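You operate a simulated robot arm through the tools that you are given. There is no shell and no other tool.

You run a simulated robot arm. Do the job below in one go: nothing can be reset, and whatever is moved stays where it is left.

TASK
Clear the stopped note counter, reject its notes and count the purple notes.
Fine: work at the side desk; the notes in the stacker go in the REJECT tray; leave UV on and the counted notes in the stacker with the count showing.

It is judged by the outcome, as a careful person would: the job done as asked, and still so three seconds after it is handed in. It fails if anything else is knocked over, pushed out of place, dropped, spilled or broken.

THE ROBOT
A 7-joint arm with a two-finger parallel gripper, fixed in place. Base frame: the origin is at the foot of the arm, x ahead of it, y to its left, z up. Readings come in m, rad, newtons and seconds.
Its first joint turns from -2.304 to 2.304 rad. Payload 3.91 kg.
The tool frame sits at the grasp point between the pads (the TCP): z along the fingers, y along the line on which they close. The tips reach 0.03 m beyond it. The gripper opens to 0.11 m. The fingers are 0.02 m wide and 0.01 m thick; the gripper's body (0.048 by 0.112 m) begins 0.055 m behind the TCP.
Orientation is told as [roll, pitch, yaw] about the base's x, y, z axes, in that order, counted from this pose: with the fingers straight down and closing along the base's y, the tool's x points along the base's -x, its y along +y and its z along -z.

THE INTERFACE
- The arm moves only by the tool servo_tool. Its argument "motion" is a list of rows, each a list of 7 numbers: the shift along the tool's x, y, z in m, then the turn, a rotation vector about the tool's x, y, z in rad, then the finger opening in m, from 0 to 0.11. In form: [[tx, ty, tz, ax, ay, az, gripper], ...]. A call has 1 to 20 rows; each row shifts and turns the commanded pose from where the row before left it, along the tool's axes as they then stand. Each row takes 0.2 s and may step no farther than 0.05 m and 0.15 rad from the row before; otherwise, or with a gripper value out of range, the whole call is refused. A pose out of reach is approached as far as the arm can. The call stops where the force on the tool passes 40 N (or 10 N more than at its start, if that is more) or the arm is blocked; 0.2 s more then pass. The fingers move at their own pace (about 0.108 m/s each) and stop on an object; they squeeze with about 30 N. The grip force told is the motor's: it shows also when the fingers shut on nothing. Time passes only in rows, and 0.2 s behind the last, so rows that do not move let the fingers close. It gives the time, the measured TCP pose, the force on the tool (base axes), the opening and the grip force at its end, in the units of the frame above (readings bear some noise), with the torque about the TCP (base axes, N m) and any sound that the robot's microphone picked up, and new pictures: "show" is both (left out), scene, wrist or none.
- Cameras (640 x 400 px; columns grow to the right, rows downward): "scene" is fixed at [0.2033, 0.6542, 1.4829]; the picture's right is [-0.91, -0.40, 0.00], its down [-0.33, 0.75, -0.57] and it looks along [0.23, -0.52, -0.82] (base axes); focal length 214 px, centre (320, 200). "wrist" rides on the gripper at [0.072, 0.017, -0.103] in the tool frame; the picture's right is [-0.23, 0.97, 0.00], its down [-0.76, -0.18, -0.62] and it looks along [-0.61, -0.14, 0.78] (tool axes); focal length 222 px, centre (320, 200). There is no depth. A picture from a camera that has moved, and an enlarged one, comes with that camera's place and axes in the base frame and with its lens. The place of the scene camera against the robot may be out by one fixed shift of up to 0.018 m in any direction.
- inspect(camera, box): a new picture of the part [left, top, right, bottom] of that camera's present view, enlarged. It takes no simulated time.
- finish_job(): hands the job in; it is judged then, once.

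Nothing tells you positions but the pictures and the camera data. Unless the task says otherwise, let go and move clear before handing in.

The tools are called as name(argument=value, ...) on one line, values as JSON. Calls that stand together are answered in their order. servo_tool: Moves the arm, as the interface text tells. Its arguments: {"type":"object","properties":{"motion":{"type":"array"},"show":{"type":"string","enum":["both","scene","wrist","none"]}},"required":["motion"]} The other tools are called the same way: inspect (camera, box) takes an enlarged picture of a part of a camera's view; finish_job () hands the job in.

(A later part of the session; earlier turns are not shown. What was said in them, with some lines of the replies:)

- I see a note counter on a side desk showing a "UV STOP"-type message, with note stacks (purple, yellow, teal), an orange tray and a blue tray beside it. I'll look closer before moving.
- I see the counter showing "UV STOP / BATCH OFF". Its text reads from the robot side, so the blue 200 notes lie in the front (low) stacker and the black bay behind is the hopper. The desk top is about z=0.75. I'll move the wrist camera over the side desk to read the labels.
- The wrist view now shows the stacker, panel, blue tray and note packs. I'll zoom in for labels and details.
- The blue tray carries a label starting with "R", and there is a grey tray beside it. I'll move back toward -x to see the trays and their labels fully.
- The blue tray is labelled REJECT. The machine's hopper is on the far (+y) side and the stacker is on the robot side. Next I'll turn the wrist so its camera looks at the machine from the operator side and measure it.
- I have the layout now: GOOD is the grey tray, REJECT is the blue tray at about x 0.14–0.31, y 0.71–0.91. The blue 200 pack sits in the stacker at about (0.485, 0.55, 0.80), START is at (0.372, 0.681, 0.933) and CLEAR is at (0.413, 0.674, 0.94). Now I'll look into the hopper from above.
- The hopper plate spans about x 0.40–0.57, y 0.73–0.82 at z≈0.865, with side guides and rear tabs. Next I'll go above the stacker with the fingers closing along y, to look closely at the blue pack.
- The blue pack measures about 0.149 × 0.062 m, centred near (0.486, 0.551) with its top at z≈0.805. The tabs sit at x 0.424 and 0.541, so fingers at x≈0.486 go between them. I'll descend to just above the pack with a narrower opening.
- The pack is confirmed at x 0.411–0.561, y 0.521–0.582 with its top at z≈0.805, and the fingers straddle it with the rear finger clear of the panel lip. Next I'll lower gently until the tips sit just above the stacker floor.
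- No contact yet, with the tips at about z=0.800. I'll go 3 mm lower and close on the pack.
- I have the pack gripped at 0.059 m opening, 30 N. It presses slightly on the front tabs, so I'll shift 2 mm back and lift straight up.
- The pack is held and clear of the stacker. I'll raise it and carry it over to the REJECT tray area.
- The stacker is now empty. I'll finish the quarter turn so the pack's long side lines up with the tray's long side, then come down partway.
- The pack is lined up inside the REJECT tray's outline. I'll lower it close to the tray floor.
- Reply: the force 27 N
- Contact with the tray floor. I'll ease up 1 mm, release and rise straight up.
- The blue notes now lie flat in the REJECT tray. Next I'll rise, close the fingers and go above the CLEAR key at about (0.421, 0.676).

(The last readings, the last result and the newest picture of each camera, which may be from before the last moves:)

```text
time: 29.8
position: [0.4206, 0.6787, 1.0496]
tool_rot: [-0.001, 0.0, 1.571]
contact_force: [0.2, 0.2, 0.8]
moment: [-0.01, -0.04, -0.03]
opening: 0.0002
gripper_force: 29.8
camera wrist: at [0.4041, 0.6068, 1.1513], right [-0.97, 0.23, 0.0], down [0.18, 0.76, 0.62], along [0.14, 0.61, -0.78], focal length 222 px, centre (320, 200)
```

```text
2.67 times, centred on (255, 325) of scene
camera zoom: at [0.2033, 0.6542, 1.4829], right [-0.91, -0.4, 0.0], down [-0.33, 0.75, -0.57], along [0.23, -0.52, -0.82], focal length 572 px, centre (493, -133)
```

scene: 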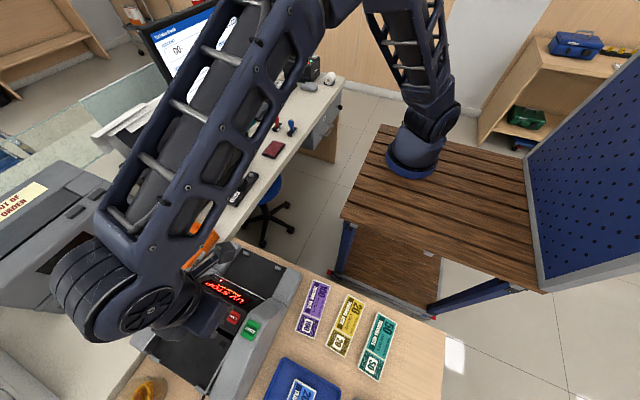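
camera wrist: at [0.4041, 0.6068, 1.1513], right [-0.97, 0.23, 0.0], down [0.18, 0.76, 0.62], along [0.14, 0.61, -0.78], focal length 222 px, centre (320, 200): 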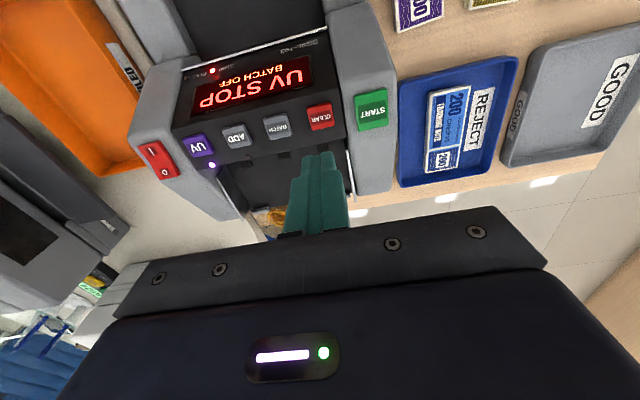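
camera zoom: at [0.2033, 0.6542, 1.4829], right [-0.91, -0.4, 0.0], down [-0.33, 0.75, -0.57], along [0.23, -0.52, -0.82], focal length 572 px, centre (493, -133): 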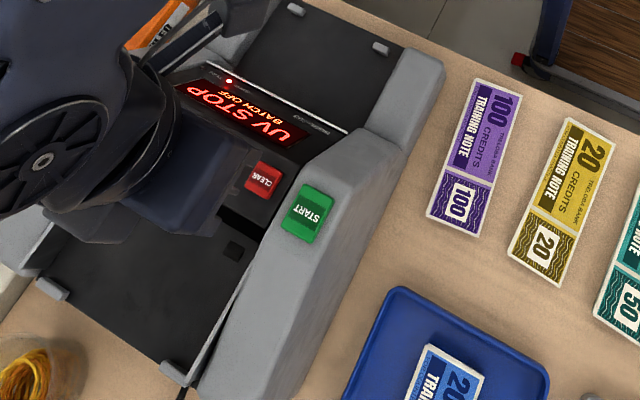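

CLEAR is confirmed at about (0.420, 0.676, 0.931) on a facet tilted roughly 20° toward the robot side. I'll move the closed fingertips just off it and tilt the tool 0.3 rad to match the facet.

servo_tool(motion=[[0.009, 0, 0.035, 0, 0, 0, 0], [0.009, 0, 0.034, 0, 0, 0, 0], [0, 0, 0, 0, -0.15, 0, 0], [0, 0, 0, 0, -0.15, 0, 0], [0, 0, 0, 0, 0, 0, 0]], show="both")

```text
time: 31.0
position: [0.4202, 0.659, 0.9753]
tool_rot: [-0.001, -0.302, 1.57]
contact_force: [-0.5, -0.5, -0.2]
moment: [-0.01, -0.02, 0.01]
opening: 0.0
gripper_force: 30.4
camera wrist: at [0.4036, 0.5588, 1.0522], right [-0.97, 0.22, 0.07], down [0.18, 0.54, 0.82], along [0.14, 0.81, -0.57], focal length 222 px, centre (320, 200)
```

scene: 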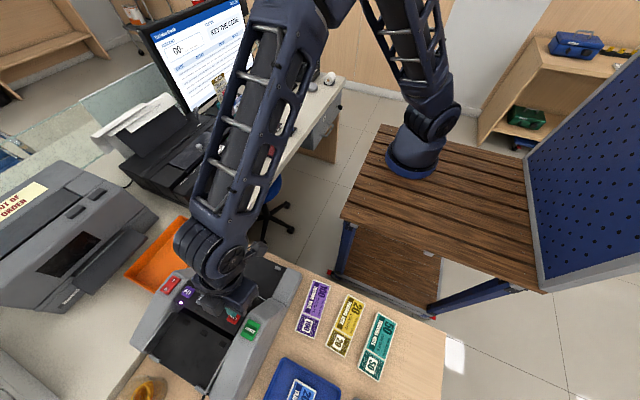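
wrist: 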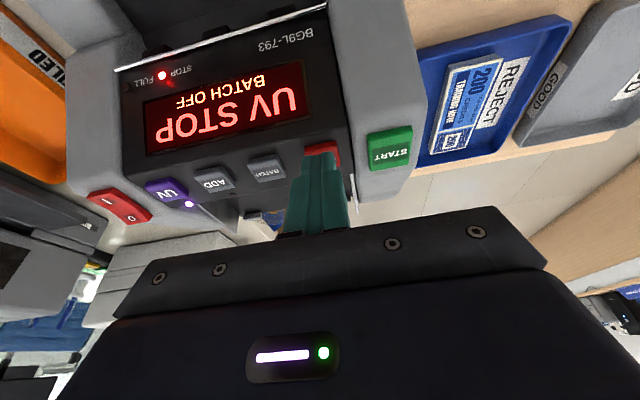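

inspect(camera="wrist", box=[240, 110, 400, 240])

inspect(camera="scene", box=[190, 270, 290, 350])

```text
3.08 times, centred on (320, 175) of wrist
camera zoom: at [0.4036, 0.5588, 1.0522], right [-0.97, 0.22, 0.07], down [0.18, 0.54, 0.82], along [0.14, 0.81, -0.57], focal length 684 px, centre (320, 277)
```

zoom: 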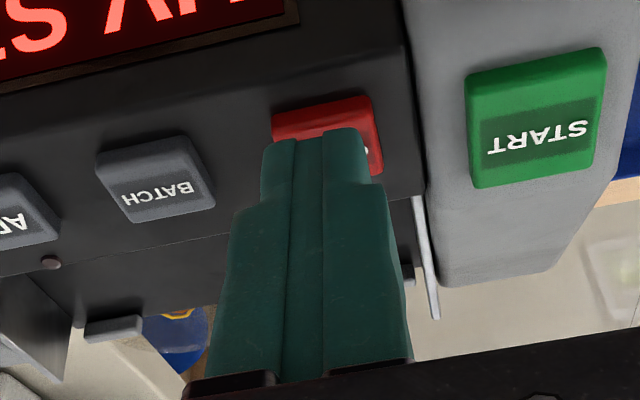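

```text
5.00 times, centred on (240, 310) of scene
camera zoom: at [0.2033, 0.6542, 1.4829], right [-0.91, -0.4, 0.0], down [-0.33, 0.75, -0.57], along [0.23, -0.52, -0.82], focal length 1072 px, centre (720, -350)
```

zoom: 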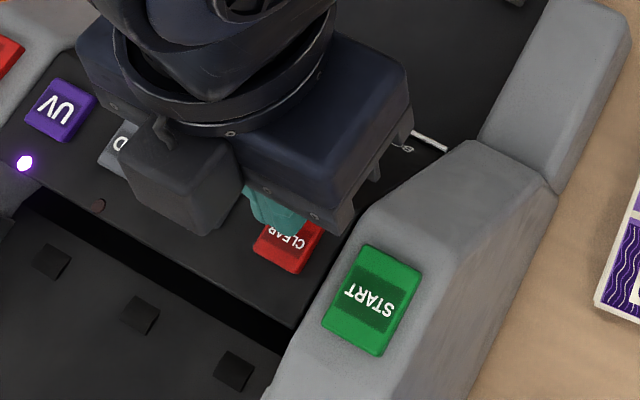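

The fingertip is lined up over CLEAR. I'll advance along the tool axis in small steps until it presses.

servo_tool(motion=[[-0.003, 0, 0.008, 0, 0, 0, 0], [0, 0, 0.006, 0, 0, 0, 0], [0, 0, 0.002, 0, 0, 0, 0], [0, 0, 0.002, 0, 0, 0, 0], [0, 0, 0, 0, 0, 0, 0]], show="wrist")

```text
time: 32.1
position: [0.4216, 0.6664, 0.962]
tool_rot: [-0.001, -0.303, 1.571]
contact_force: [-0.9, -4.0, 11.6]
moment: [-0.12, 0.03, -0.07]
opening: 0.0001
gripper_force: 29.9
heard: click
stopped in row 5: the force on the tool passed its limit at 42 N (the readings are from after the stop); the commanded pose is now the measured one
camera wrist: at [0.4055, 0.5664, 1.039], right [-0.97, 0.22, 0.07], down [0.18, 0.54, 0.82], along [0.14, 0.81, -0.56], focal length 222 px, centre (320, 200)
```

wrist: 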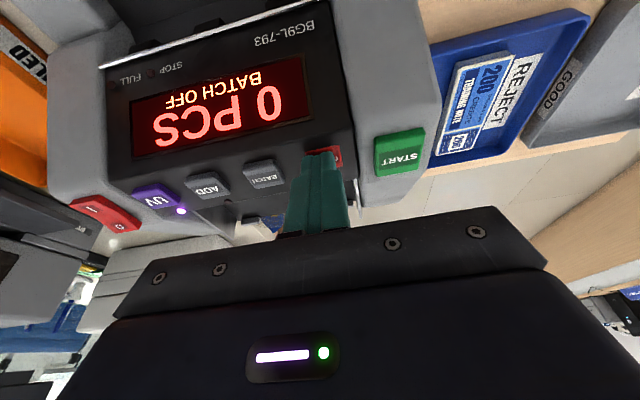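

A click was heard and the display now reads "0 PCS / BATCH OFF", with the UV light still on and the STOP lamp off. Next I'll retract, straighten up and hover over the purple pack at about (0.279, 0.564).

servo_tool(motion=[[0, 0, -0.01, 0, 0, 0, 0], [0, 0, -0.025, 0, 0, 0, 0], [0, 0, -0.03, 0, 0, 0, 0], [0, 0, 0, 0, 0.15, 0, 0], [0, 0, 0, 0, 0.152, 0, 0], [0.0213, 0.0357, 0, 0, 0, 0, 0.04], [0.0213, 0.0357, 0, 0, 0, 0, 0.085], [0.0213, 0.0357, 0, 0, 0, 0, 0.085], [0.0213, 0.0357, 0, 0, 0, 0, 0.085], [0, 0, 0, 0, 0, -0.053, 0.085], [0, 0, 0, 0, 0, 0, 0.085]], show="both")

```text
refused: row 5 steps farther than a row can; nothing moved
```

servo_tool(motion=[[0, 0, -0.01, 0, 0, 0, 0], [0, 0, -0.025, 0, 0, 0, 0], [0, 0, -0.03, 0, 0, 0, 0], [0, 0, 0, 0, 0.15, 0, 0], [0, 0, 0, 0, 0.149, 0, 0], [0.0213, 0.0357, 0, 0, 0.003, 0, 0.04], [0.0213, 0.0357, 0, 0, 0, 0, 0.085], [0.0213, 0.0357, 0, 0, 0, 0, 0.085], [0.0213, 0.0357, 0, 0, 0, 0, 0.085], [0, 0, 0, 0, 0, -0.053, 0.085], [0, 0, 0, 0, 0, 0, 0.085]], show="both")

```text
time: 34.5
position: [0.2782, 0.5627, 1.0217]
tool_rot: [-0.002, 0.001, 1.623]
contact_force: [0.3, -0.5, -0.8]
moment: [-0.03, 0.03, 0.02]
opening: 0.0848
gripper_force: 0.0
camera wrist: at [0.2657, 0.4903, 1.1258], right [-0.98, 0.18, 0.0], down [0.14, 0.77, 0.62], along [0.11, 0.61, -0.78], focal length 222 px, centre (320, 200)
```

scene: 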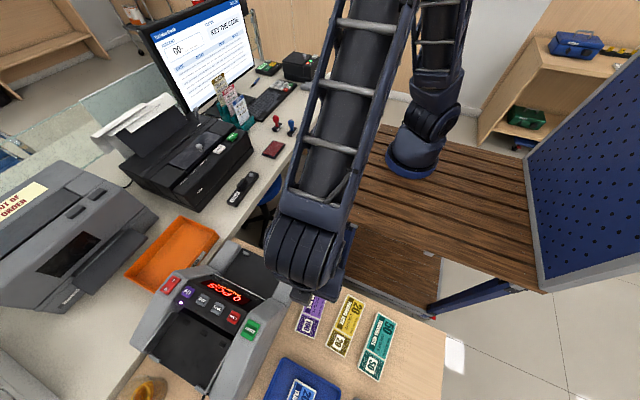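
wrist: 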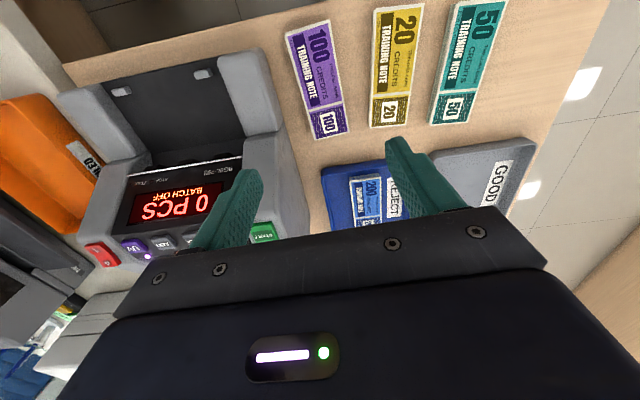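

inspect(camera="wrist", box=[220, 0, 420, 160])

inspect(camera="scene", box=[240, 240, 380, 360])

```text
2.50 times, centred on (320, 80) of wrist
camera zoom: at [0.2657, 0.4903, 1.1258], right [-0.98, 0.18, 0.0], down [0.14, 0.77, 0.62], along [0.11, 0.61, -0.78], focal length 555 px, centre (320, 500)
```

zoom: 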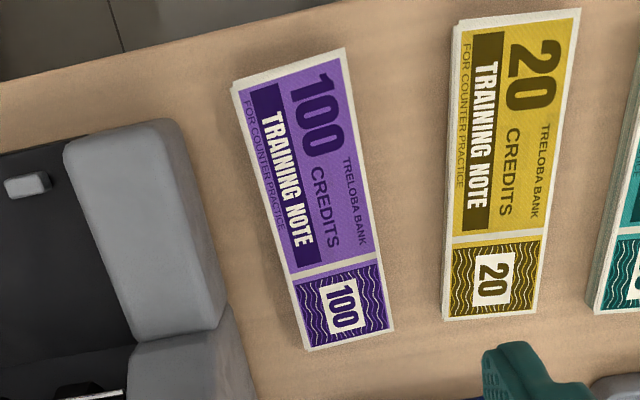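

```text
3.33 times, centred on (310, 300) of scene
camera zoom: at [0.2033, 0.6542, 1.4829], right [-0.91, -0.4, 0.0], down [-0.33, 0.75, -0.57], along [0.23, -0.52, -0.82], focal length 715 px, centre (353, -133)
```

zoom: 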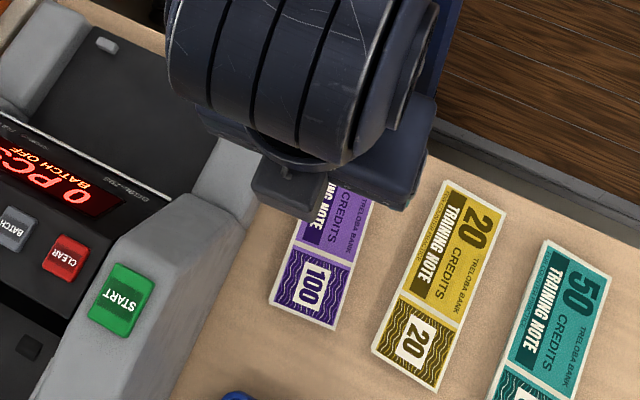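

The purple pack's centre is (0.2775, 0.567), its top is at z≈0.76 and it is rotated about 3.3°. I'll shift 4 mm in y and descend to just above it with the fingers straddling it.

servo_tool(motion=[[-0.004, 0, 0.04, 0, 0, -0.006, 0.082], [0, 0, 0.045, 0, 0, 0, 0.082], [0, 0, 0.045, 0, 0, 0, 0.082], [0, 0, 0.045, 0, 0, 0, 0.082], [0, 0, 0.035, 0, 0, 0, 0.082], [0, 0, 0, 0, 0, 0, 0.082]], show="both")

```text
time: 35.9
position: [0.2777, 0.5657, 0.8111]
tool_rot: [-0.003, 0.0, 1.629]
contact_force: [0.1, -0.2, 0.0]
moment: [-0.01, 0.0, -0.01]
opening: 0.082
gripper_force: 0.0
camera wrist: at [0.2664, 0.4923, 0.9145], right [-0.99, 0.17, 0.0], down [0.13, 0.77, 0.62], along [0.11, 0.61, -0.78], focal length 222 px, centre (320, 200)
```

scene: 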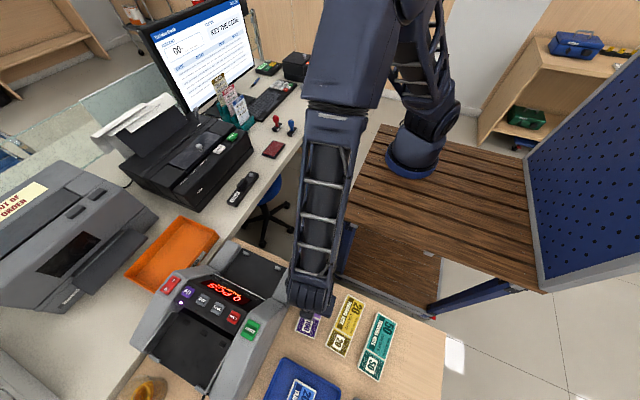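
wrist: 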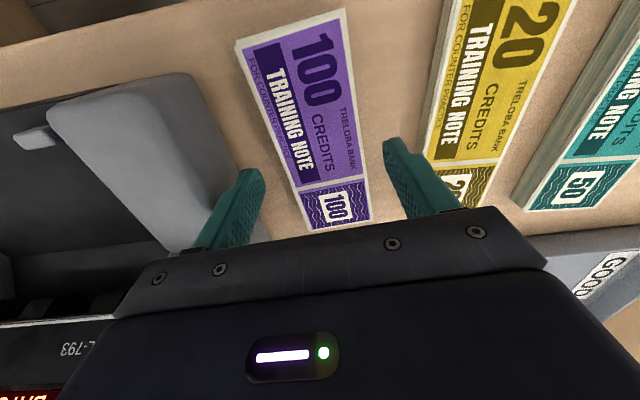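

The fingers straddle the purple pack with room on both sides. I'll lower to near the desk.

servo_tool(motion=[[0, 0, 0.012, 0, 0, 0, 0.08], [0, 0, 0.01, 0, 0, 0, 0.08], [0, 0, 0.005, 0, 0, 0, 0.08], [0, 0, 0.001, 0, 0, 0, 0.08], [0, 0, 0, 0, 0, 0, 0.08]], show="wrist")

```text
time: 37.1
position: [0.2779, 0.5668, 0.7833]
tool_rot: [-0.002, -0.001, 1.629]
contact_force: [-0.2, 0.3, 0.7]
moment: [-0.03, -0.01, 0.01]
opening: 0.0801
gripper_force: 0.1
camera wrist: at [0.2662, 0.4924, 0.8872], right [-0.99, 0.17, 0.0], down [0.13, 0.77, 0.62], along [0.11, 0.61, -0.78], focal length 222 px, centre (320, 200)
```

wrist: 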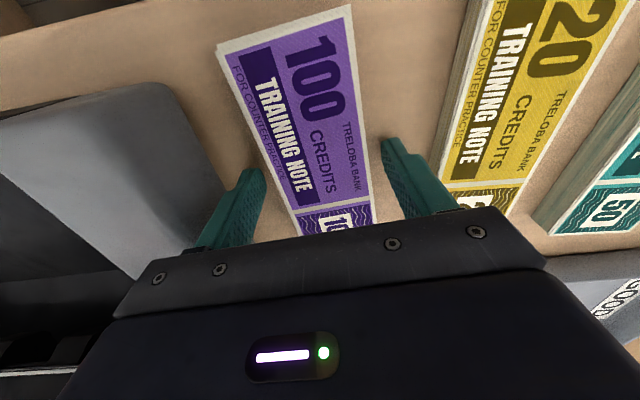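

The relative height matches the earlier good grip. I'll go 1.5 mm lower and close.

servo_tool(motion=[[0, 0, 0.0015, 0, 0, 0, 0.08], [0, 0, 0, 0, 0, 0, 0.066], [0, 0, 0, 0, 0, 0, 0.05], [0, 0, 0, 0, 0, 0, 0.05], [0, 0, 0, 0, 0, 0, 0.05]], show="wrist")

```text
time: 38.3
position: [0.2779, 0.5667, 0.783]
tool_rot: [-0.002, 0.001, 1.628]
contact_force: [0.0, 0.2, 0.7]
moment: [-0.03, 0.02, 0.05]
opening: 0.0591
gripper_force: 30.5
camera wrist: at [0.2666, 0.4927, 0.8865], right [-0.99, 0.17, 0.0], down [0.13, 0.77, 0.62], along [0.11, 0.61, -0.78], focal length 222 px, centre (320, 200)
```

wrist: 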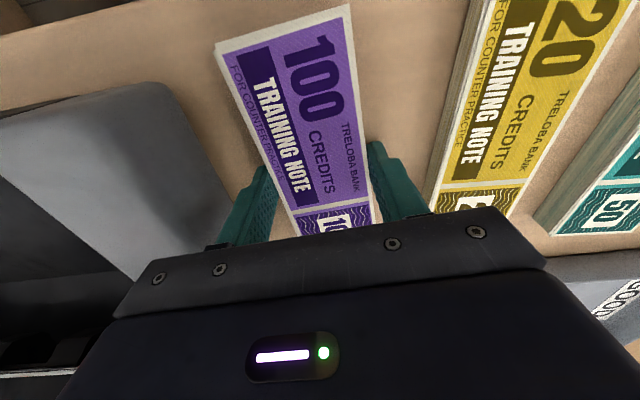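

I have the purple pack gripped (0.059 m, 30 N). I'll lift it straight up and check.

servo_tool(motion=[[0, 0, -0.005, 0, 0, 0, 0.05], [0, 0, -0.015, 0, 0, 0, 0.05], [0, 0, -0.03, 0, 0, 0, 0.05], [0, 0, -0.04, 0, 0, 0, 0.05], [0, 0, -0.045, 0, 0, 0, 0.05], [0, 0, -0.045, 0, 0, 0, 0.05], [0, 0, -0.045, 0, 0, 0, 0.05], [0, 0, -0.045, 0, 0, 0, 0.05], [0, 0, 0, 0, 0, 0, 0.05]], show="both")

```text
time: 40.3
position: [0.2789, 0.5708, 1.0511]
tool_rot: [-0.002, 0.0, 1.628]
contact_force: [0.1, -0.2, -2.1]
moment: [-0.03, 0.05, 0.0]
opening: 0.0593
gripper_force: 30.0
camera wrist: at [0.2675, 0.4966, 1.1553], right [-0.99, 0.17, 0.0], down [0.13, 0.77, 0.62], along [0.11, 0.61, -0.78], focal length 222 px, centre (320, 200)
```

scene: 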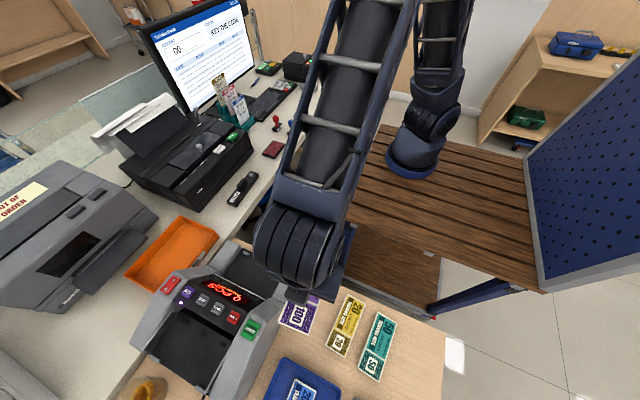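
wrist: 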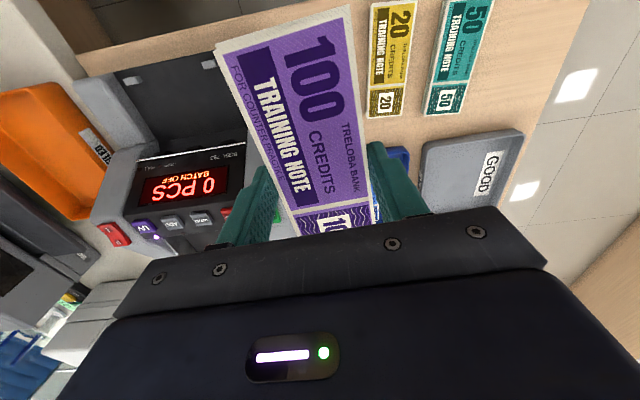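

The lift is clean. Now I'll turn the pack so its long side lies across the machine (yaw 0) and carry it above the hopper at about (0.487, 0.773).

servo_tool(motion=[[0, 0, 0, 0, 0, 0.148, 0.05], [0, 0, 0, 0, 0, 0.148, 0.05], [0, 0, 0, 0, 0, 0.148, 0.05], [0, 0, 0, 0, 0, 0.148, 0.05], [0, 0, 0, 0, 0, 0.148, 0.05], [0, 0, 0, 0, 0, 0.148, 0.05], [0, 0, 0, 0, 0, 0.148, 0.05], [0, 0, 0, 0, 0, 0.148, 0.05], [0, 0, 0, 0, 0, 0.148, 0.05], [0, 0, 0, 0, 0, 0.148, 0.05], [0, 0, 0, 0, 0, 0.148, 0.05], [-0.0347, 0.0338, 0, 0, 0, 0, 0.05], [-0.0347, 0.0338, 0, 0, 0, 0, 0.05], [-0.0347, 0.0338, 0, 0, 0, 0, 0.05], [-0.0347, 0.0338, 0, 0, 0, 0, 0.05], [-0.0347, 0.0338, 0, 0, 0, 0, 0.05], [-0.0347, 0.0338, 0, 0, 0, 0, 0.05], [0, 0, 0, 0, 0, 0, 0.05]], show="both")

```text
time: 44.1
position: [0.4888, 0.7693, 1.0486]
tool_rot: [-0.001, -0.002, 0.0]
contact_force: [-0.4, 0.4, -1.5]
moment: [0.0, 0.01, 0.02]
opening: 0.0591
gripper_force: 30.5
camera wrist: at [0.417, 0.7863, 1.1522], right [0.23, 0.97, 0.0], down [0.76, -0.18, 0.62], along [0.61, -0.14, -0.78], focal length 222 px, centre (320, 200)
```

scene: 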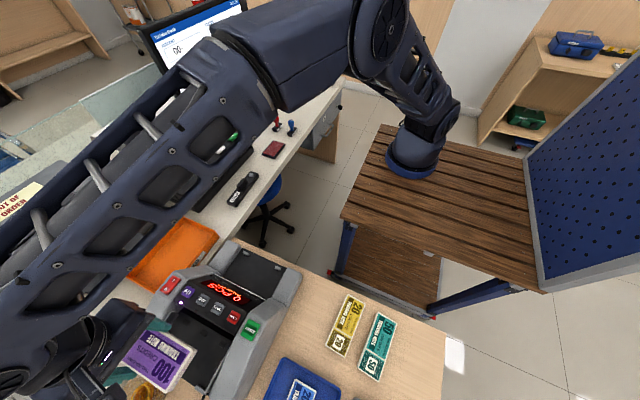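
wrist: 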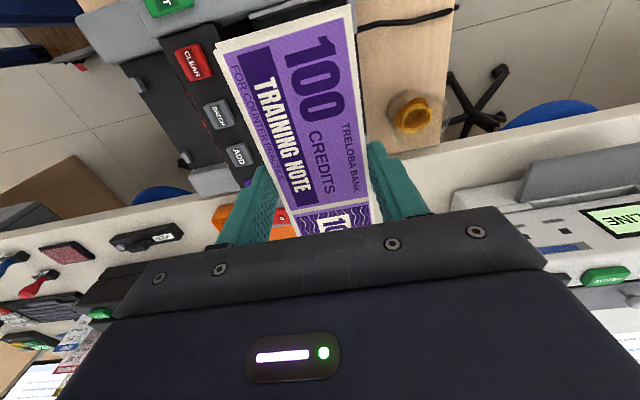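

The pack is over the hopper. Its space is between the guides at x≈0.400 and 0.571, from the feed edge at y≈0.726 to the tabs at y≈0.805, with the plate at z≈0.87. I'll centre at (0.486, 0.764) and descend partway.

servo_tool(motion=[[0.0025, -0.005, 0.02, 0, 0, 0, 0.05], [0, 0, 0.035, 0, 0, 0, 0.05], [0, 0, 0.03, 0, 0, 0, 0.05], [0, 0, 0.01, 0, 0, 0, 0.05], [0, 0, 0, 0, 0, 0, 0.05]], show="both")

```text
time: 45.3
position: [0.484, 0.7646, 0.958]
tool_rot: [0.0, -0.001, 0.002]
contact_force: [0.1, -0.2, -0.7]
moment: [0.0, -0.01, 0.0]
opening: 0.0591
gripper_force: 29.9
camera wrist: at [0.4128, 0.7812, 1.0608], right [0.23, 0.97, 0.0], down [0.76, -0.18, 0.62], along [0.61, -0.14, -0.78], focal length 222 px, centre (320, 200)
```

scene: 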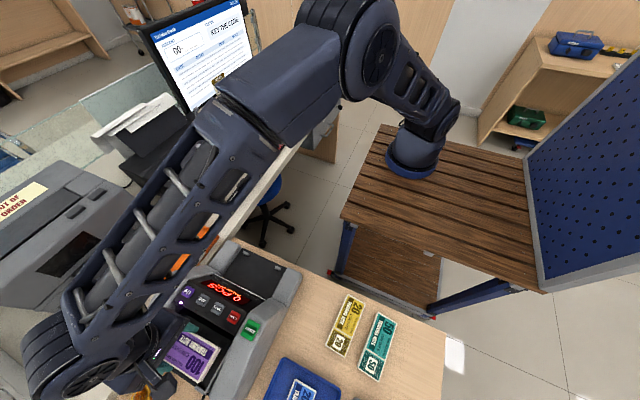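
wrist: 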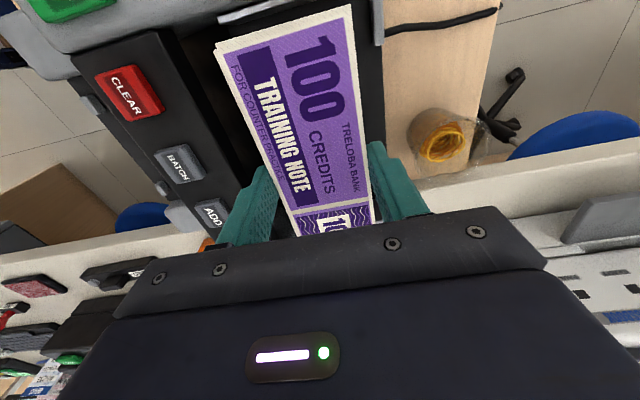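

inspect(camera="scene", box=[120, 280, 270, 400])

inspect(camera="wrist", box=[180, 0, 500, 240])

```text
3.33 times, centred on (195, 340) of scene
camera zoom: at [0.2033, 0.6542, 1.4829], right [-0.91, -0.4, 0.0], down [-0.33, 0.75, -0.57], along [0.23, -0.52, -0.82], focal length 715 px, centre (737, -267)
```

zoom: 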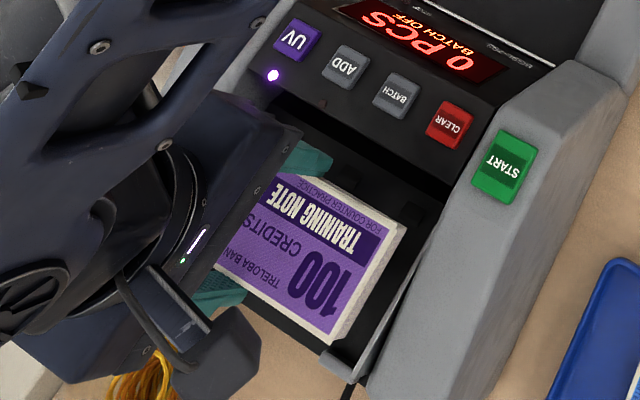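

```text
1.67 times, centred on (340, 120) of wrist
camera zoom: at [0.4128, 0.7812, 1.0608], right [0.23, 0.97, 0.0], down [0.76, -0.18, 0.62], along [0.61, -0.14, -0.78], focal length 370 px, centre (287, 333)
```

zoom: 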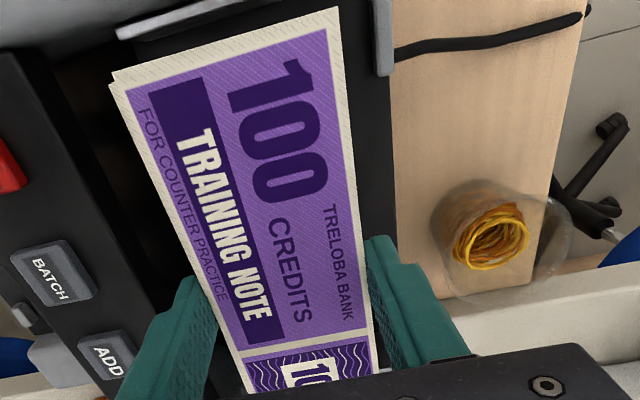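

The pack is well centred: x 0.410–0.560 between the guides, y 0.731–0.796 ahead of the tabs at 0.811. I'll continue down slowly.

servo_tool(motion=[[0, 0, 0.02, 0, 0, 0, 0.05], [0, 0, 0.015, 0, 0, 0, 0.05], [0, 0, 0.01, 0, 0, 0, 0.05], [0, 0, 0.003, 0, 0, 0, 0.05], [0, 0, 0, 0, 0, 0, 0.05]], show="both")

```text
time: 46.5
position: [0.4855, 0.7641, 0.9108]
tool_rot: [0.0, -0.003, 0.0]
contact_force: [-0.9, -0.4, -1.0]
moment: [0.01, 0.01, 0.02]
opening: 0.0593
gripper_force: 30.5
camera wrist: at [0.4134, 0.7807, 1.0136], right [0.23, 0.97, 0.0], down [0.76, -0.18, 0.62], along [0.61, -0.14, -0.78], focal length 222 px, centre (320, 200)
```

scene: 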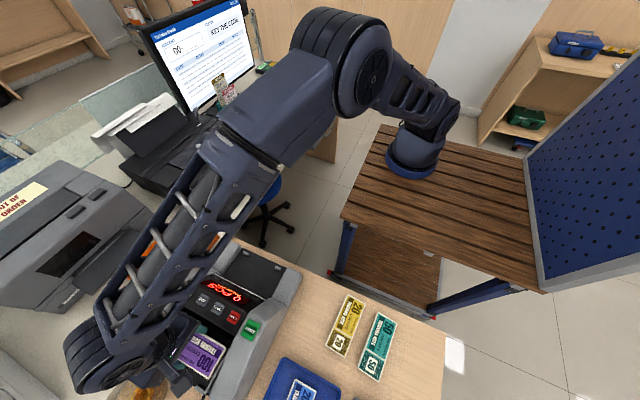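
wrist: 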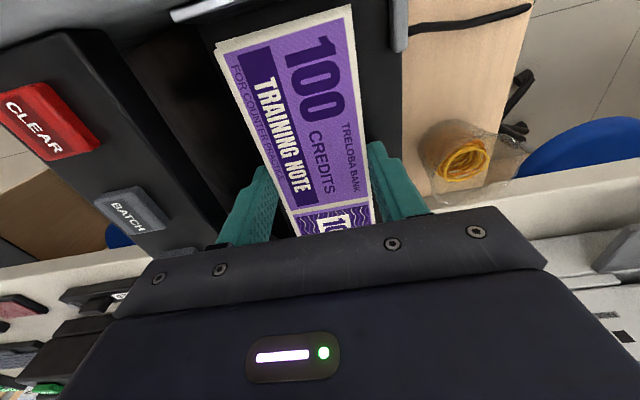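

servo_tool(motion=[[0, 0, 0.002, 0, 0, 0, 0.05], [0, 0, 0.002, 0, 0, 0, 0.05], [0, 0, 0.002, 0, 0, 0, 0.05], [0, 0, 0, 0, 0, 0, 0.05]], show="wrist")

inspect(camera="scene", box=[120, 300, 260, 400])

```text
time: 47.5
position: [0.4851, 0.7644, 0.908]
tool_rot: [0.001, -0.004, -0.003]
contact_force: [3.3, 2.2, 27.0]
moment: [0.03, -0.11, 0.05]
opening: 0.0598
gripper_force: 29.9
camera wrist: at [0.4129, 0.781, 1.0106], right [0.23, 0.97, 0.0], down [0.76, -0.18, 0.62], along [0.61, -0.14, -0.78], focal length 222 px, centre (320, 200)
```

wrist: 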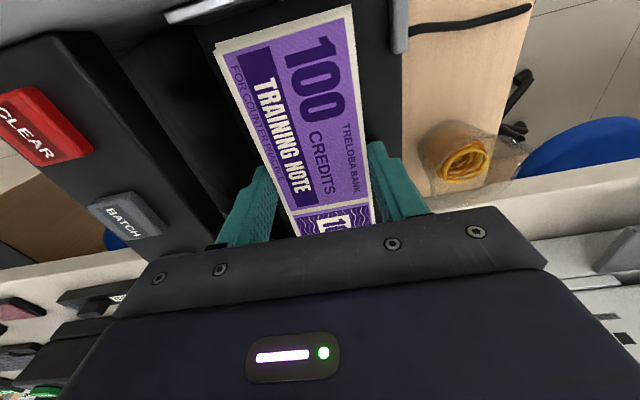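

```text
4.00 times, centred on (190, 350) of scene
camera zoom: at [0.2033, 0.6542, 1.4829], right [-0.91, -0.4, 0.0], down [-0.33, 0.75, -0.57], along [0.23, -0.52, -0.82], focal length 858 px, centre (840, -400)
```

zoom: 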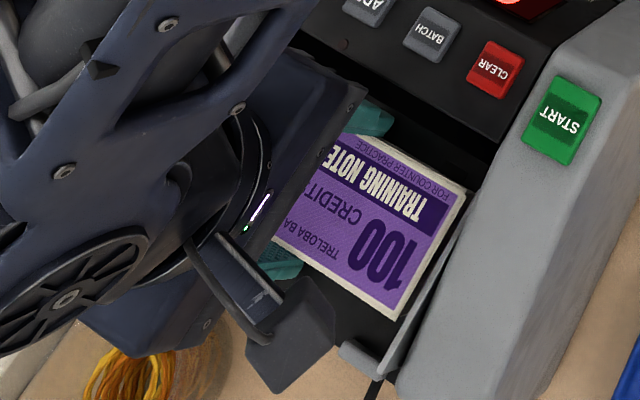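

The pack is seated on the hopper plate (27 N). I'll ease up 1 mm, open slightly and rise straight up.

servo_tool(motion=[[0, 0, -0.0015, 0, 0, 0, 0.05], [0, 0, 0, 0, 0, 0, 0.064], [0, 0, 0, 0, 0, 0, 0.072], [0, 0, 0, 0, 0, 0, 0.074], [0, 0, -0.01, 0, 0, 0, 0.074], [0, 0, -0.03, 0, 0, 0, 0.074], [0, 0, -0.04, 0, 0, 0, 0.074], [0, 0, -0.04, 0, 0, 0, 0.074], [0, 0, 0, 0, 0, 0, 0.074]], show="both")

```text
time: 49.5
position: [0.4797, 0.7644, 1.0259]
tool_rot: [0.001, -0.001, 0.0]
contact_force: [0.0, -0.3, 0.4]
moment: [-0.01, 0.01, -0.01]
opening: 0.0742
gripper_force: 0.0
camera wrist: at [0.4086, 0.7813, 1.1299], right [0.23, 0.97, 0.0], down [0.76, -0.18, 0.62], along [0.61, -0.14, -0.78], focal length 222 px, centre (320, 200)
```

scene: 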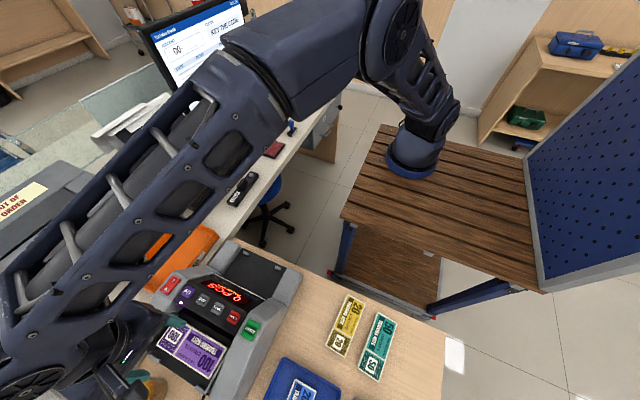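
wrist: 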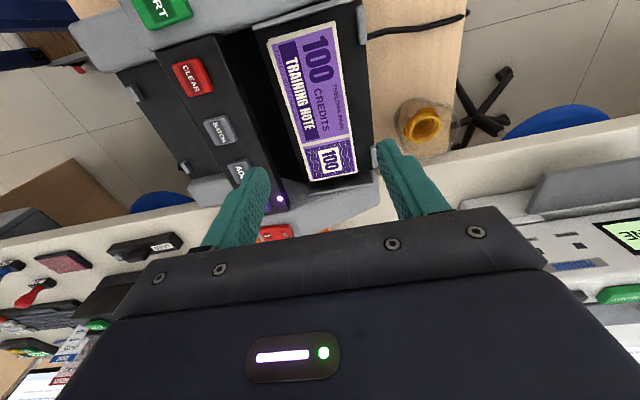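

inspect(camera="wrist", box=[150, 0, 400, 220])

inspect(camera="scene", box=[140, 260, 300, 390])

```text
1.82 times, centred on (275, 110) of wrist
camera zoom: at [0.4086, 0.7813, 1.1299], right [0.23, 0.97, 0.0], down [0.76, -0.18, 0.62], along [0.61, -0.14, -0.78], focal length 404 px, centre (402, 364)
```

zoom: 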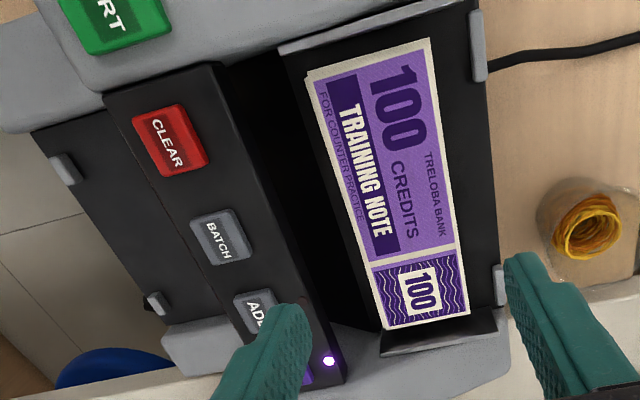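

```text
3.08 times, centred on (220, 325) of scene
camera zoom: at [0.2033, 0.6542, 1.4829], right [-0.91, -0.4, 0.0], down [-0.33, 0.75, -0.57], along [0.23, -0.52, -0.82], focal length 660 px, centre (628, -185)
```

zoom: 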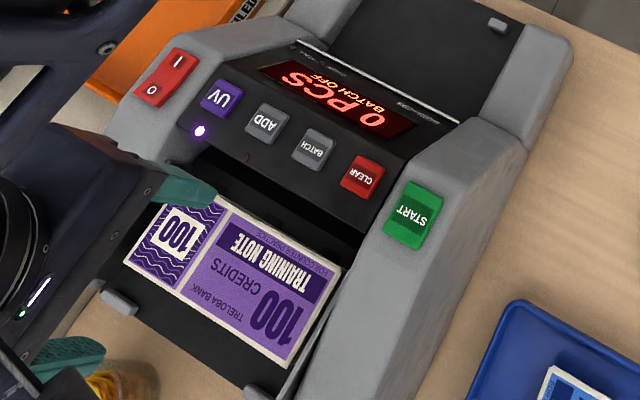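

The purple pack lies properly in the hopper. Next I'll close the fingers, move beside START at (0.371, 0.681), turn to yaw 90° and tilt 0.3 rad as for CLEAR.

servo_tool(motion=[[0, 0, -0.02, 0, 0, 0, 0.04], [0.0273, -0.0247, 0, 0, 0, 0, 0], [0.0273, -0.0247, 0, 0, 0, 0, 0], [0.0273, -0.0247, 0, 0, 0, 0, 0], [0.0273, -0.0247, 0, 0, 0, 0, 0], [0, 0, 0, 0, 0, -0.15, 0], [0, 0, 0, 0, 0, -0.15, 0], [0, 0, 0, 0, 0, -0.15, 0], [0, 0, 0, 0, 0, -0.15, 0], [0, 0, 0, 0, 0, -0.15, 0], [0, 0, 0, 0, 0, -0.15, 0], [0, 0, 0, 0, 0, -0.15, 0], [0, 0, 0, 0, 0, -0.15, 0], [0, 0, 0, 0, 0, -0.15, 0], [0, 0, 0, 0, 0, -0.15, 0], [0, 0, 0, 0, 0, -0.0708, 0], [0, 0, 0, 0, -0.15, 0, 0], [0, 0, 0, 0, -0.15, 0, 0], [0, 0, 0, 0, 0, 0, 0]], show="both")

```text
time: 53.5
position: [0.3762, 0.6648, 1.0448]
tool_rot: [-0.001, -0.302, 1.571]
contact_force: [-0.2, -0.1, 0.5]
moment: [-0.01, 0.03, -0.03]
opening: 0.0001
gripper_force: 30.1
camera wrist: at [0.359, 0.5652, 1.1222], right [-0.97, 0.22, 0.07], down [0.18, 0.54, 0.82], along [0.14, 0.81, -0.57], focal length 222 px, centre (320, 200)
```

scene: 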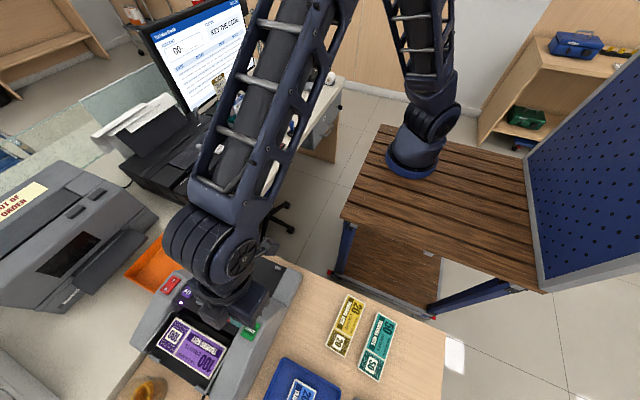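
wrist: 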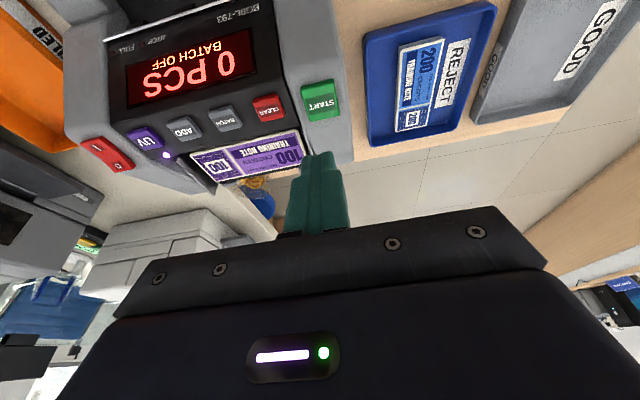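

START refines to (0.370, 0.680, 0.933). I'll shift sideways and approach to within about 17 mm of the key.

servo_tool(motion=[[0.009, 0.0028, 0.032, 0, 0, 0, 0], [0.009, 0.0028, 0.031, 0, 0, 0, 0], [0, 0, 0, 0, 0, 0, 0]], show="both")

inspect(camera="wrist", box=[240, 90, 420, 230])

inspect(camera="scene", box=[190, 270, 300, 360])

```text
time: 54.3
position: [0.3705, 0.6682, 0.9809]
tool_rot: [-0.003, -0.301, 1.571]
contact_force: [0.3, 0.3, 0.0]
moment: [0.0, -0.01, -0.04]
opening: 0.0001
gripper_force: 29.8
camera wrist: at [0.3532, 0.5678, 1.0574], right [-0.97, 0.22, 0.07], down [0.18, 0.54, 0.82], along [0.14, 0.81, -0.57], focal length 222 px, centre (320, 200)
```

scene: 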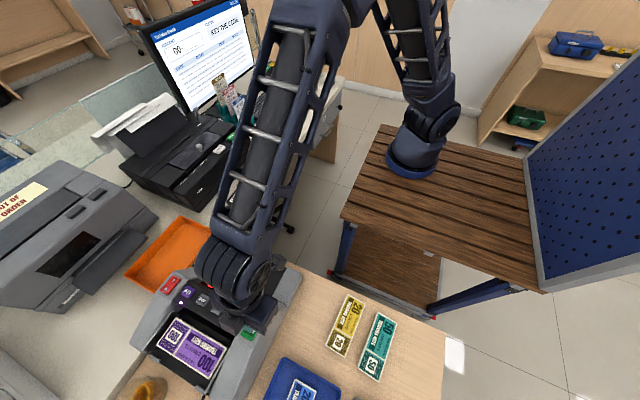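
wrist: 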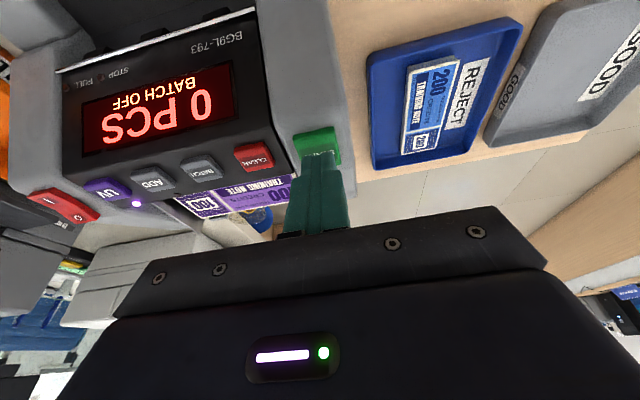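

```text
2.86 times, centred on (330, 160) of wrist
camera zoom: at [0.3532, 0.5678, 1.0574], right [-0.97, 0.22, 0.07], down [0.18, 0.54, 0.82], along [0.14, 0.81, -0.57], focal length 635 px, centre (291, 314)
```

zoom: 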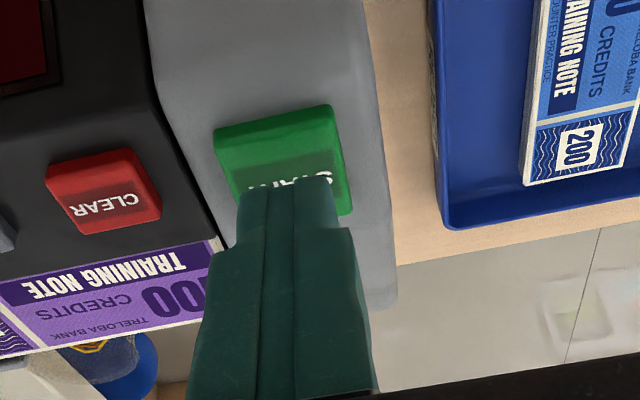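

```text
4.44 times, centred on (245, 315) of scene
camera zoom: at [0.2033, 0.6542, 1.4829], right [-0.91, -0.4, 0.0], down [-0.33, 0.75, -0.57], along [0.23, -0.52, -0.82], focal length 953 px, centre (653, -311)
```

zoom: 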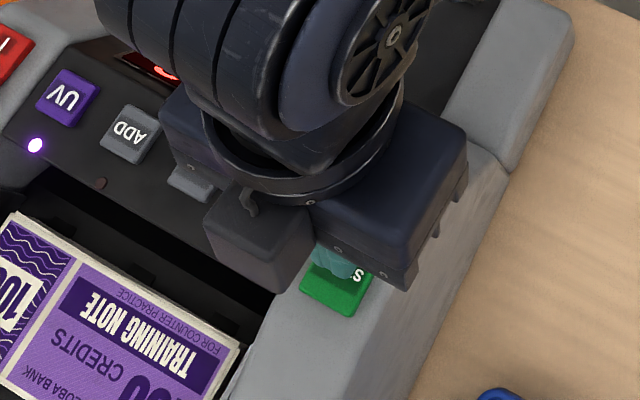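

The fingertip is aligned with START. I'll press along the tool axis in small steps.

servo_tool(motion=[[0.002, 0, 0.008, 0, 0, 0, 0], [0, 0, 0.007, 0, 0, 0, 0], [0, 0, 0.002, 0, 0, 0, 0], [0, 0, 0.002, 0, 0, 0, 0], [0, 0, 0.001, 0, 0, 0, 0]], show="both")

```text
time: 55.6
position: [0.37, 0.6712, 0.9642]
tool_rot: [-0.003, -0.306, 1.571]
contact_force: [-0.9, -0.5, 11.9]
moment: [-0.05, 0.01, -0.02]
opening: 0.0
gripper_force: 30.0
heard: click
stopped in row 5: the force on the tool passed its limit at 42 N (the readings are from after the stop); the commanded pose is now the measured one
camera wrist: at [0.3533, 0.5701, 1.0408], right [-0.97, 0.22, 0.06], down [0.17, 0.54, 0.82], along [0.14, 0.81, -0.56], focal length 222 px, centre (320, 200)
```

scene: 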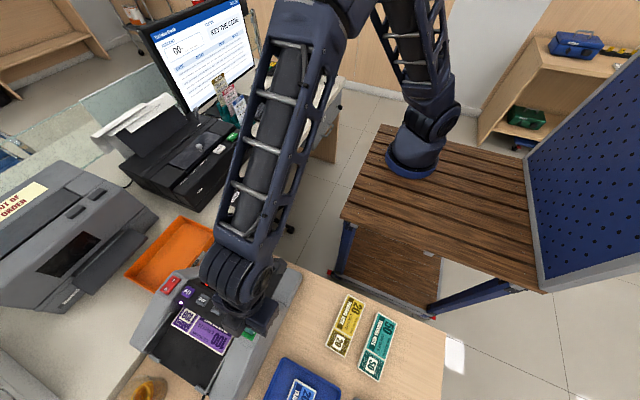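
wrist: 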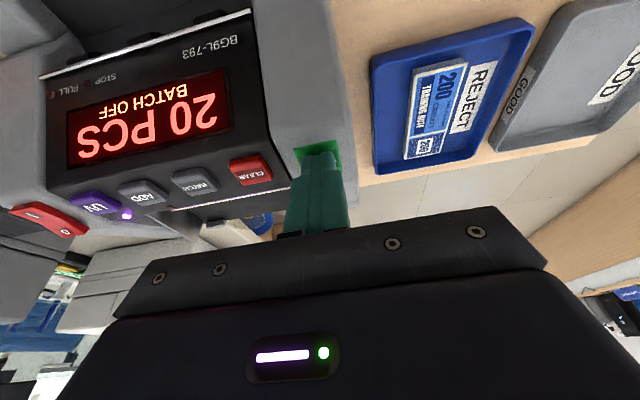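

Click heard; the machine is counting (20 PCS so far) and the pack is feeding through. I'll retract along the tool axis, keep clear and let it finish.

servo_tool(motion=[[0, 0, -0.01, 0, 0, 0, 0], [0, 0, -0.025, 0, 0, 0, 0], [0, 0, -0.035, 0, 0, 0, 0], [0, 0, -0.04, 0, 0, 0, 0], [0, 0, 0, 0, 0, 0, 0], [0, 0, 0, 0, 0, 0, 0], [0, 0, 0, 0, 0, 0, 0], [0, 0, 0, 0, 0, 0, 0], [0, 0, 0, 0, 0, 0, 0], [0, 0, 0, 0, 0, 0, 0]], show="both")

```text
time: 57.8
position: [0.3695, 0.6353, 1.0668]
tool_rot: [-0.005, -0.301, 1.572]
contact_force: [-0.3, -0.4, 0.1]
moment: [-0.02, 0.0, 0.02]
opening: 0.0
gripper_force: 30.4
camera wrist: at [0.3528, 0.536, 1.1436], right [-0.97, 0.22, 0.06], down [0.18, 0.54, 0.82], along [0.14, 0.81, -0.57], focal length 222 px, centre (320, 200)
```

scene: 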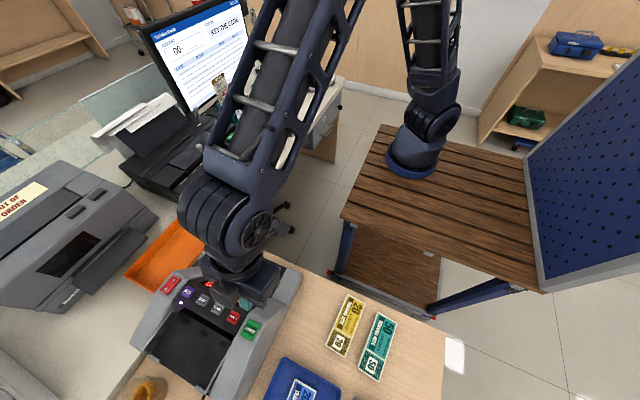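
wrist: 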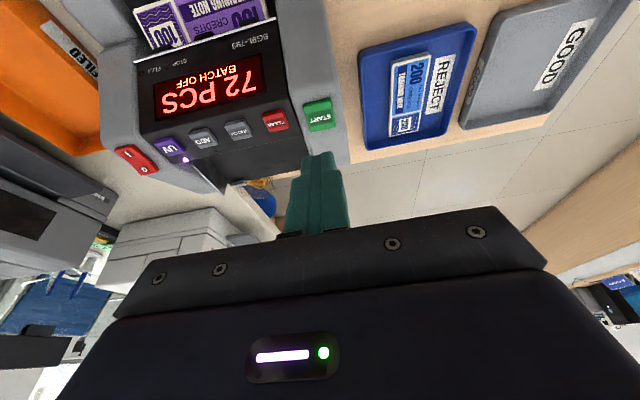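

The purple notes have dropped into the stacker and the display shows 72 PCS, UV lit. I'll straighten up, move clear and check that the count is final.

servo_tool(motion=[[0, 0, -0.03, 0, 0.149, 0, 0], [0, 0, -0.03, 0, 0.149, 0, 0.02], [0.04, 0, -0.01, 0, 0, 0, 0.05], [0.04, 0, 0, 0, 0, 0, 0.05], [0.04, 0, 0, 0, 0, 0, 0.05], [0.04, 0, 0, 0, 0, 0, 0.05], [0, 0, 0, 0, 0, 0, 0.05], [0, 0, 0, 0, 0, 0, 0.05], [0, 0, 0, 0, 0, 0, 0.05]], show="both")

inspect(camera="wrist", box=[80, 0, 400, 240])

inspect(camera="scene", box=[120, 210, 320, 400])

```text
time: 59.8
position: [0.3671, 0.4606, 1.136]
tool_rot: [-0.002, -0.005, 1.572]
contact_force: [0.1, -1.2, 0.4]
moment: [-0.02, -0.02, 0.0]
opening: 0.0501
gripper_force: 0.1
camera wrist: at [0.3506, 0.3883, 1.2389], right [-0.97, 0.23, 0.0], down [0.18, 0.76, 0.63], along [0.14, 0.61, -0.78], focal length 222 px, centre (320, 200)
```

scene: 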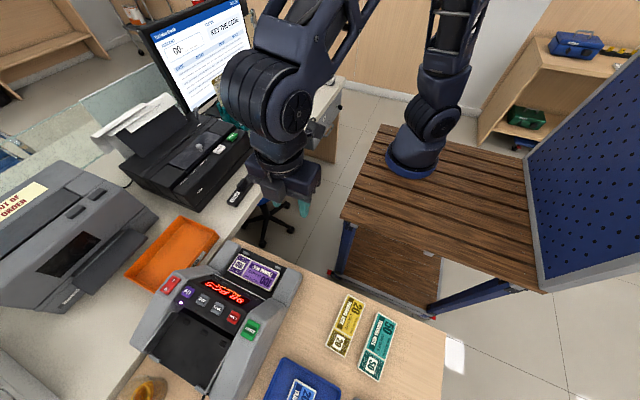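
wrist: 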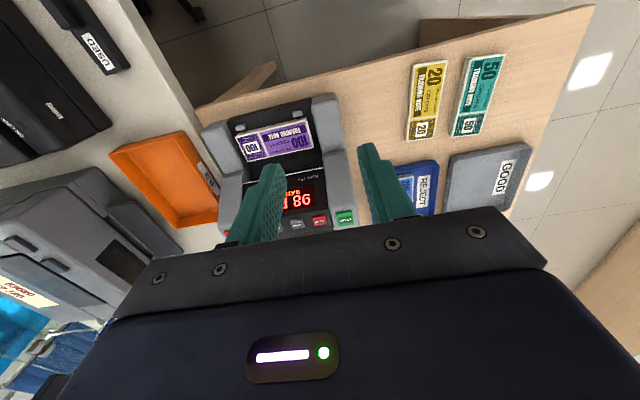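

```text
1.67 times, centred on (240, 120) of wrist
camera zoom: at [0.3506, 0.3883, 1.2389], right [-0.97, 0.23, 0.0], down [0.18, 0.76, 0.63], along [0.14, 0.61, -0.78], focal length 370 px, centre (453, 333)
```

zoom: 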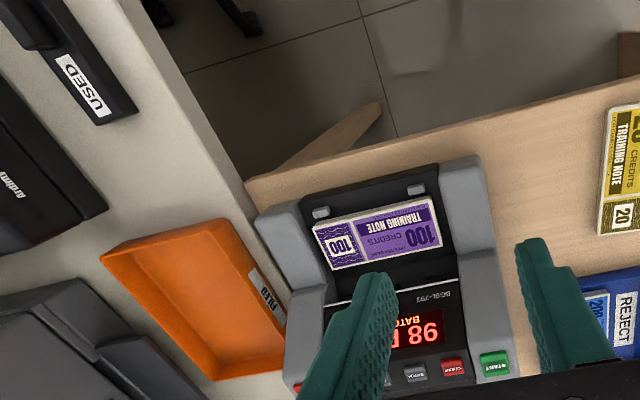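

```text
2.11 times, centred on (220, 305) of scene
camera zoom: at [0.2033, 0.6542, 1.4829], right [-0.91, -0.4, 0.0], down [-0.33, 0.75, -0.57], along [0.23, -0.52, -0.82], focal length 452 px, centre (530, -21)
```

zoom: 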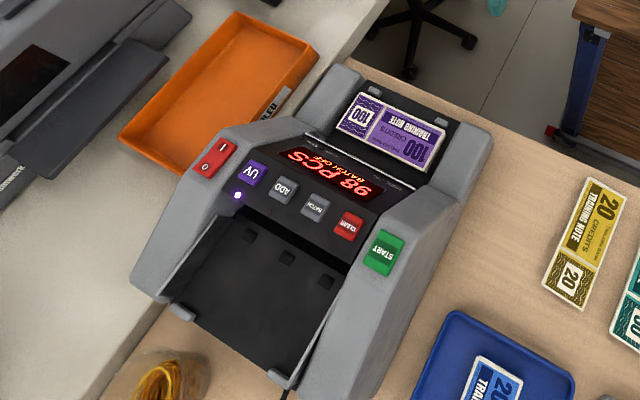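

The display now shows 98 PCS with the notes in the stacker and UV still lit. I'll wait a couple of seconds to be sure the count has settled.

servo_tool(motion=[[0.02, 0, 0, 0, 0, 0, 0.05], [0, 0, 0, 0, 0, 0, 0.05], [0, 0, 0, 0, 0, 0, 0.05], [0, 0, 0, 0, 0, 0, 0.05], [0, 0, 0, 0, 0, 0, 0.05], [0, 0, 0, 0, 0, 0, 0.05], [0, 0, 0, 0, 0, 0, 0.05], [0, 0, 0, 0, 0, 0, 0.05], [0, 0, 0, 0, 0, 0, 0.05], [0, 0, 0, 0, 0, 0, 0.05], [0, 0, 0, 0, 0, 0, 0.05], [0, 0, 0, 0, 0, 0, 0.05], [0, 0, 0, 0, 0, 0, 0.05], [0, 0, 0, 0, 0, 0, 0.05], [0, 0, 0, 0, 0, 0, 0.05]], show="scene")

inspect(camera="scene", box=[150, 230, 310, 350])

inspect(camera="scene", box=[230, 280, 430, 400])

```text
time: 63.0
position: [0.3694, 0.4416, 1.1373]
tool_rot: [-0.003, -0.006, 1.57]
contact_force: [-0.6, 0.3, 0.1]
moment: [-0.02, -0.03, 0.02]
opening: 0.0502
gripper_force: 0.1
```

scene: 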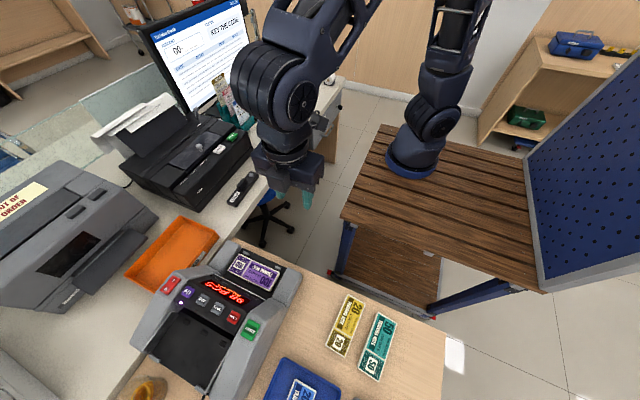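

```text
3.33 times, centred on (230, 290) of scene
camera zoom: at [0.2033, 0.6542, 1.4829], right [-0.91, -0.4, 0.0], down [-0.33, 0.75, -0.57], along [0.23, -0.52, -0.82], focal length 715 px, centre (620, -100)
```

zoom: 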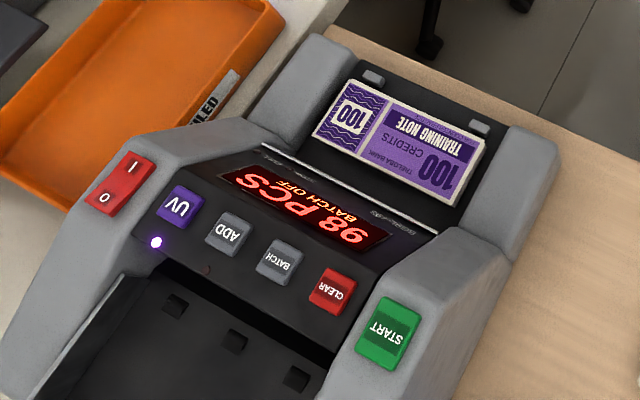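

```text
3.20 times, centred on (330, 340) of scene
camera zoom: at [0.2033, 0.6542, 1.4829], right [-0.91, -0.4, 0.0], down [-0.33, 0.75, -0.57], along [0.23, -0.52, -0.82], focal length 686 px, centre (288, -248)
```

zoom: 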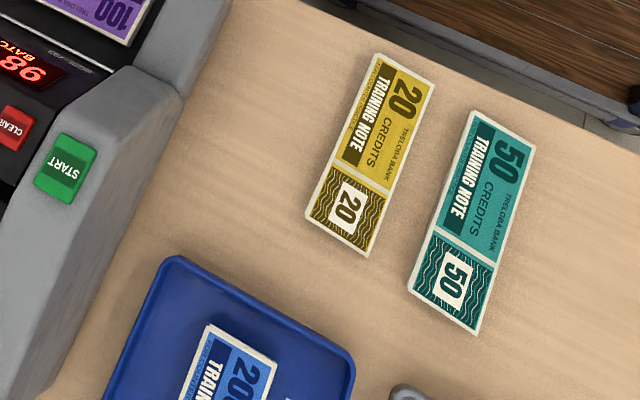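

The count has held at 98 PCS, UV is lit and the STOP lamp is off. The purple notes are in the stacker, the blue notes are in REJECT, and nothing else has moved. The arm is clear, so I'm handing in.

finish_job()

```text
The job is handed in.
```

The counter is cleared and the purple notes are counted. The display shows **98 PCS** and held at that for about three seconds before I handed in.

- **Rejected notes:** the blue 200 notes from the stacker are lying flat in the blue REJECT tray.
- **Counter:** I pressed CLEAR once and the display went from "UV STOP" to "0 PCS". UV is still on and the STOP lamp is off. I did not press the BATCH, ADD or UV keys.
- **Purple notes:** I loaded them in the hopper and pressed START once. They fed through without a stop and are in the stacker.

In the last pictures the yellow and teal notes and the trays look undisturbed. The arm is clear of the desk and holding nothing.
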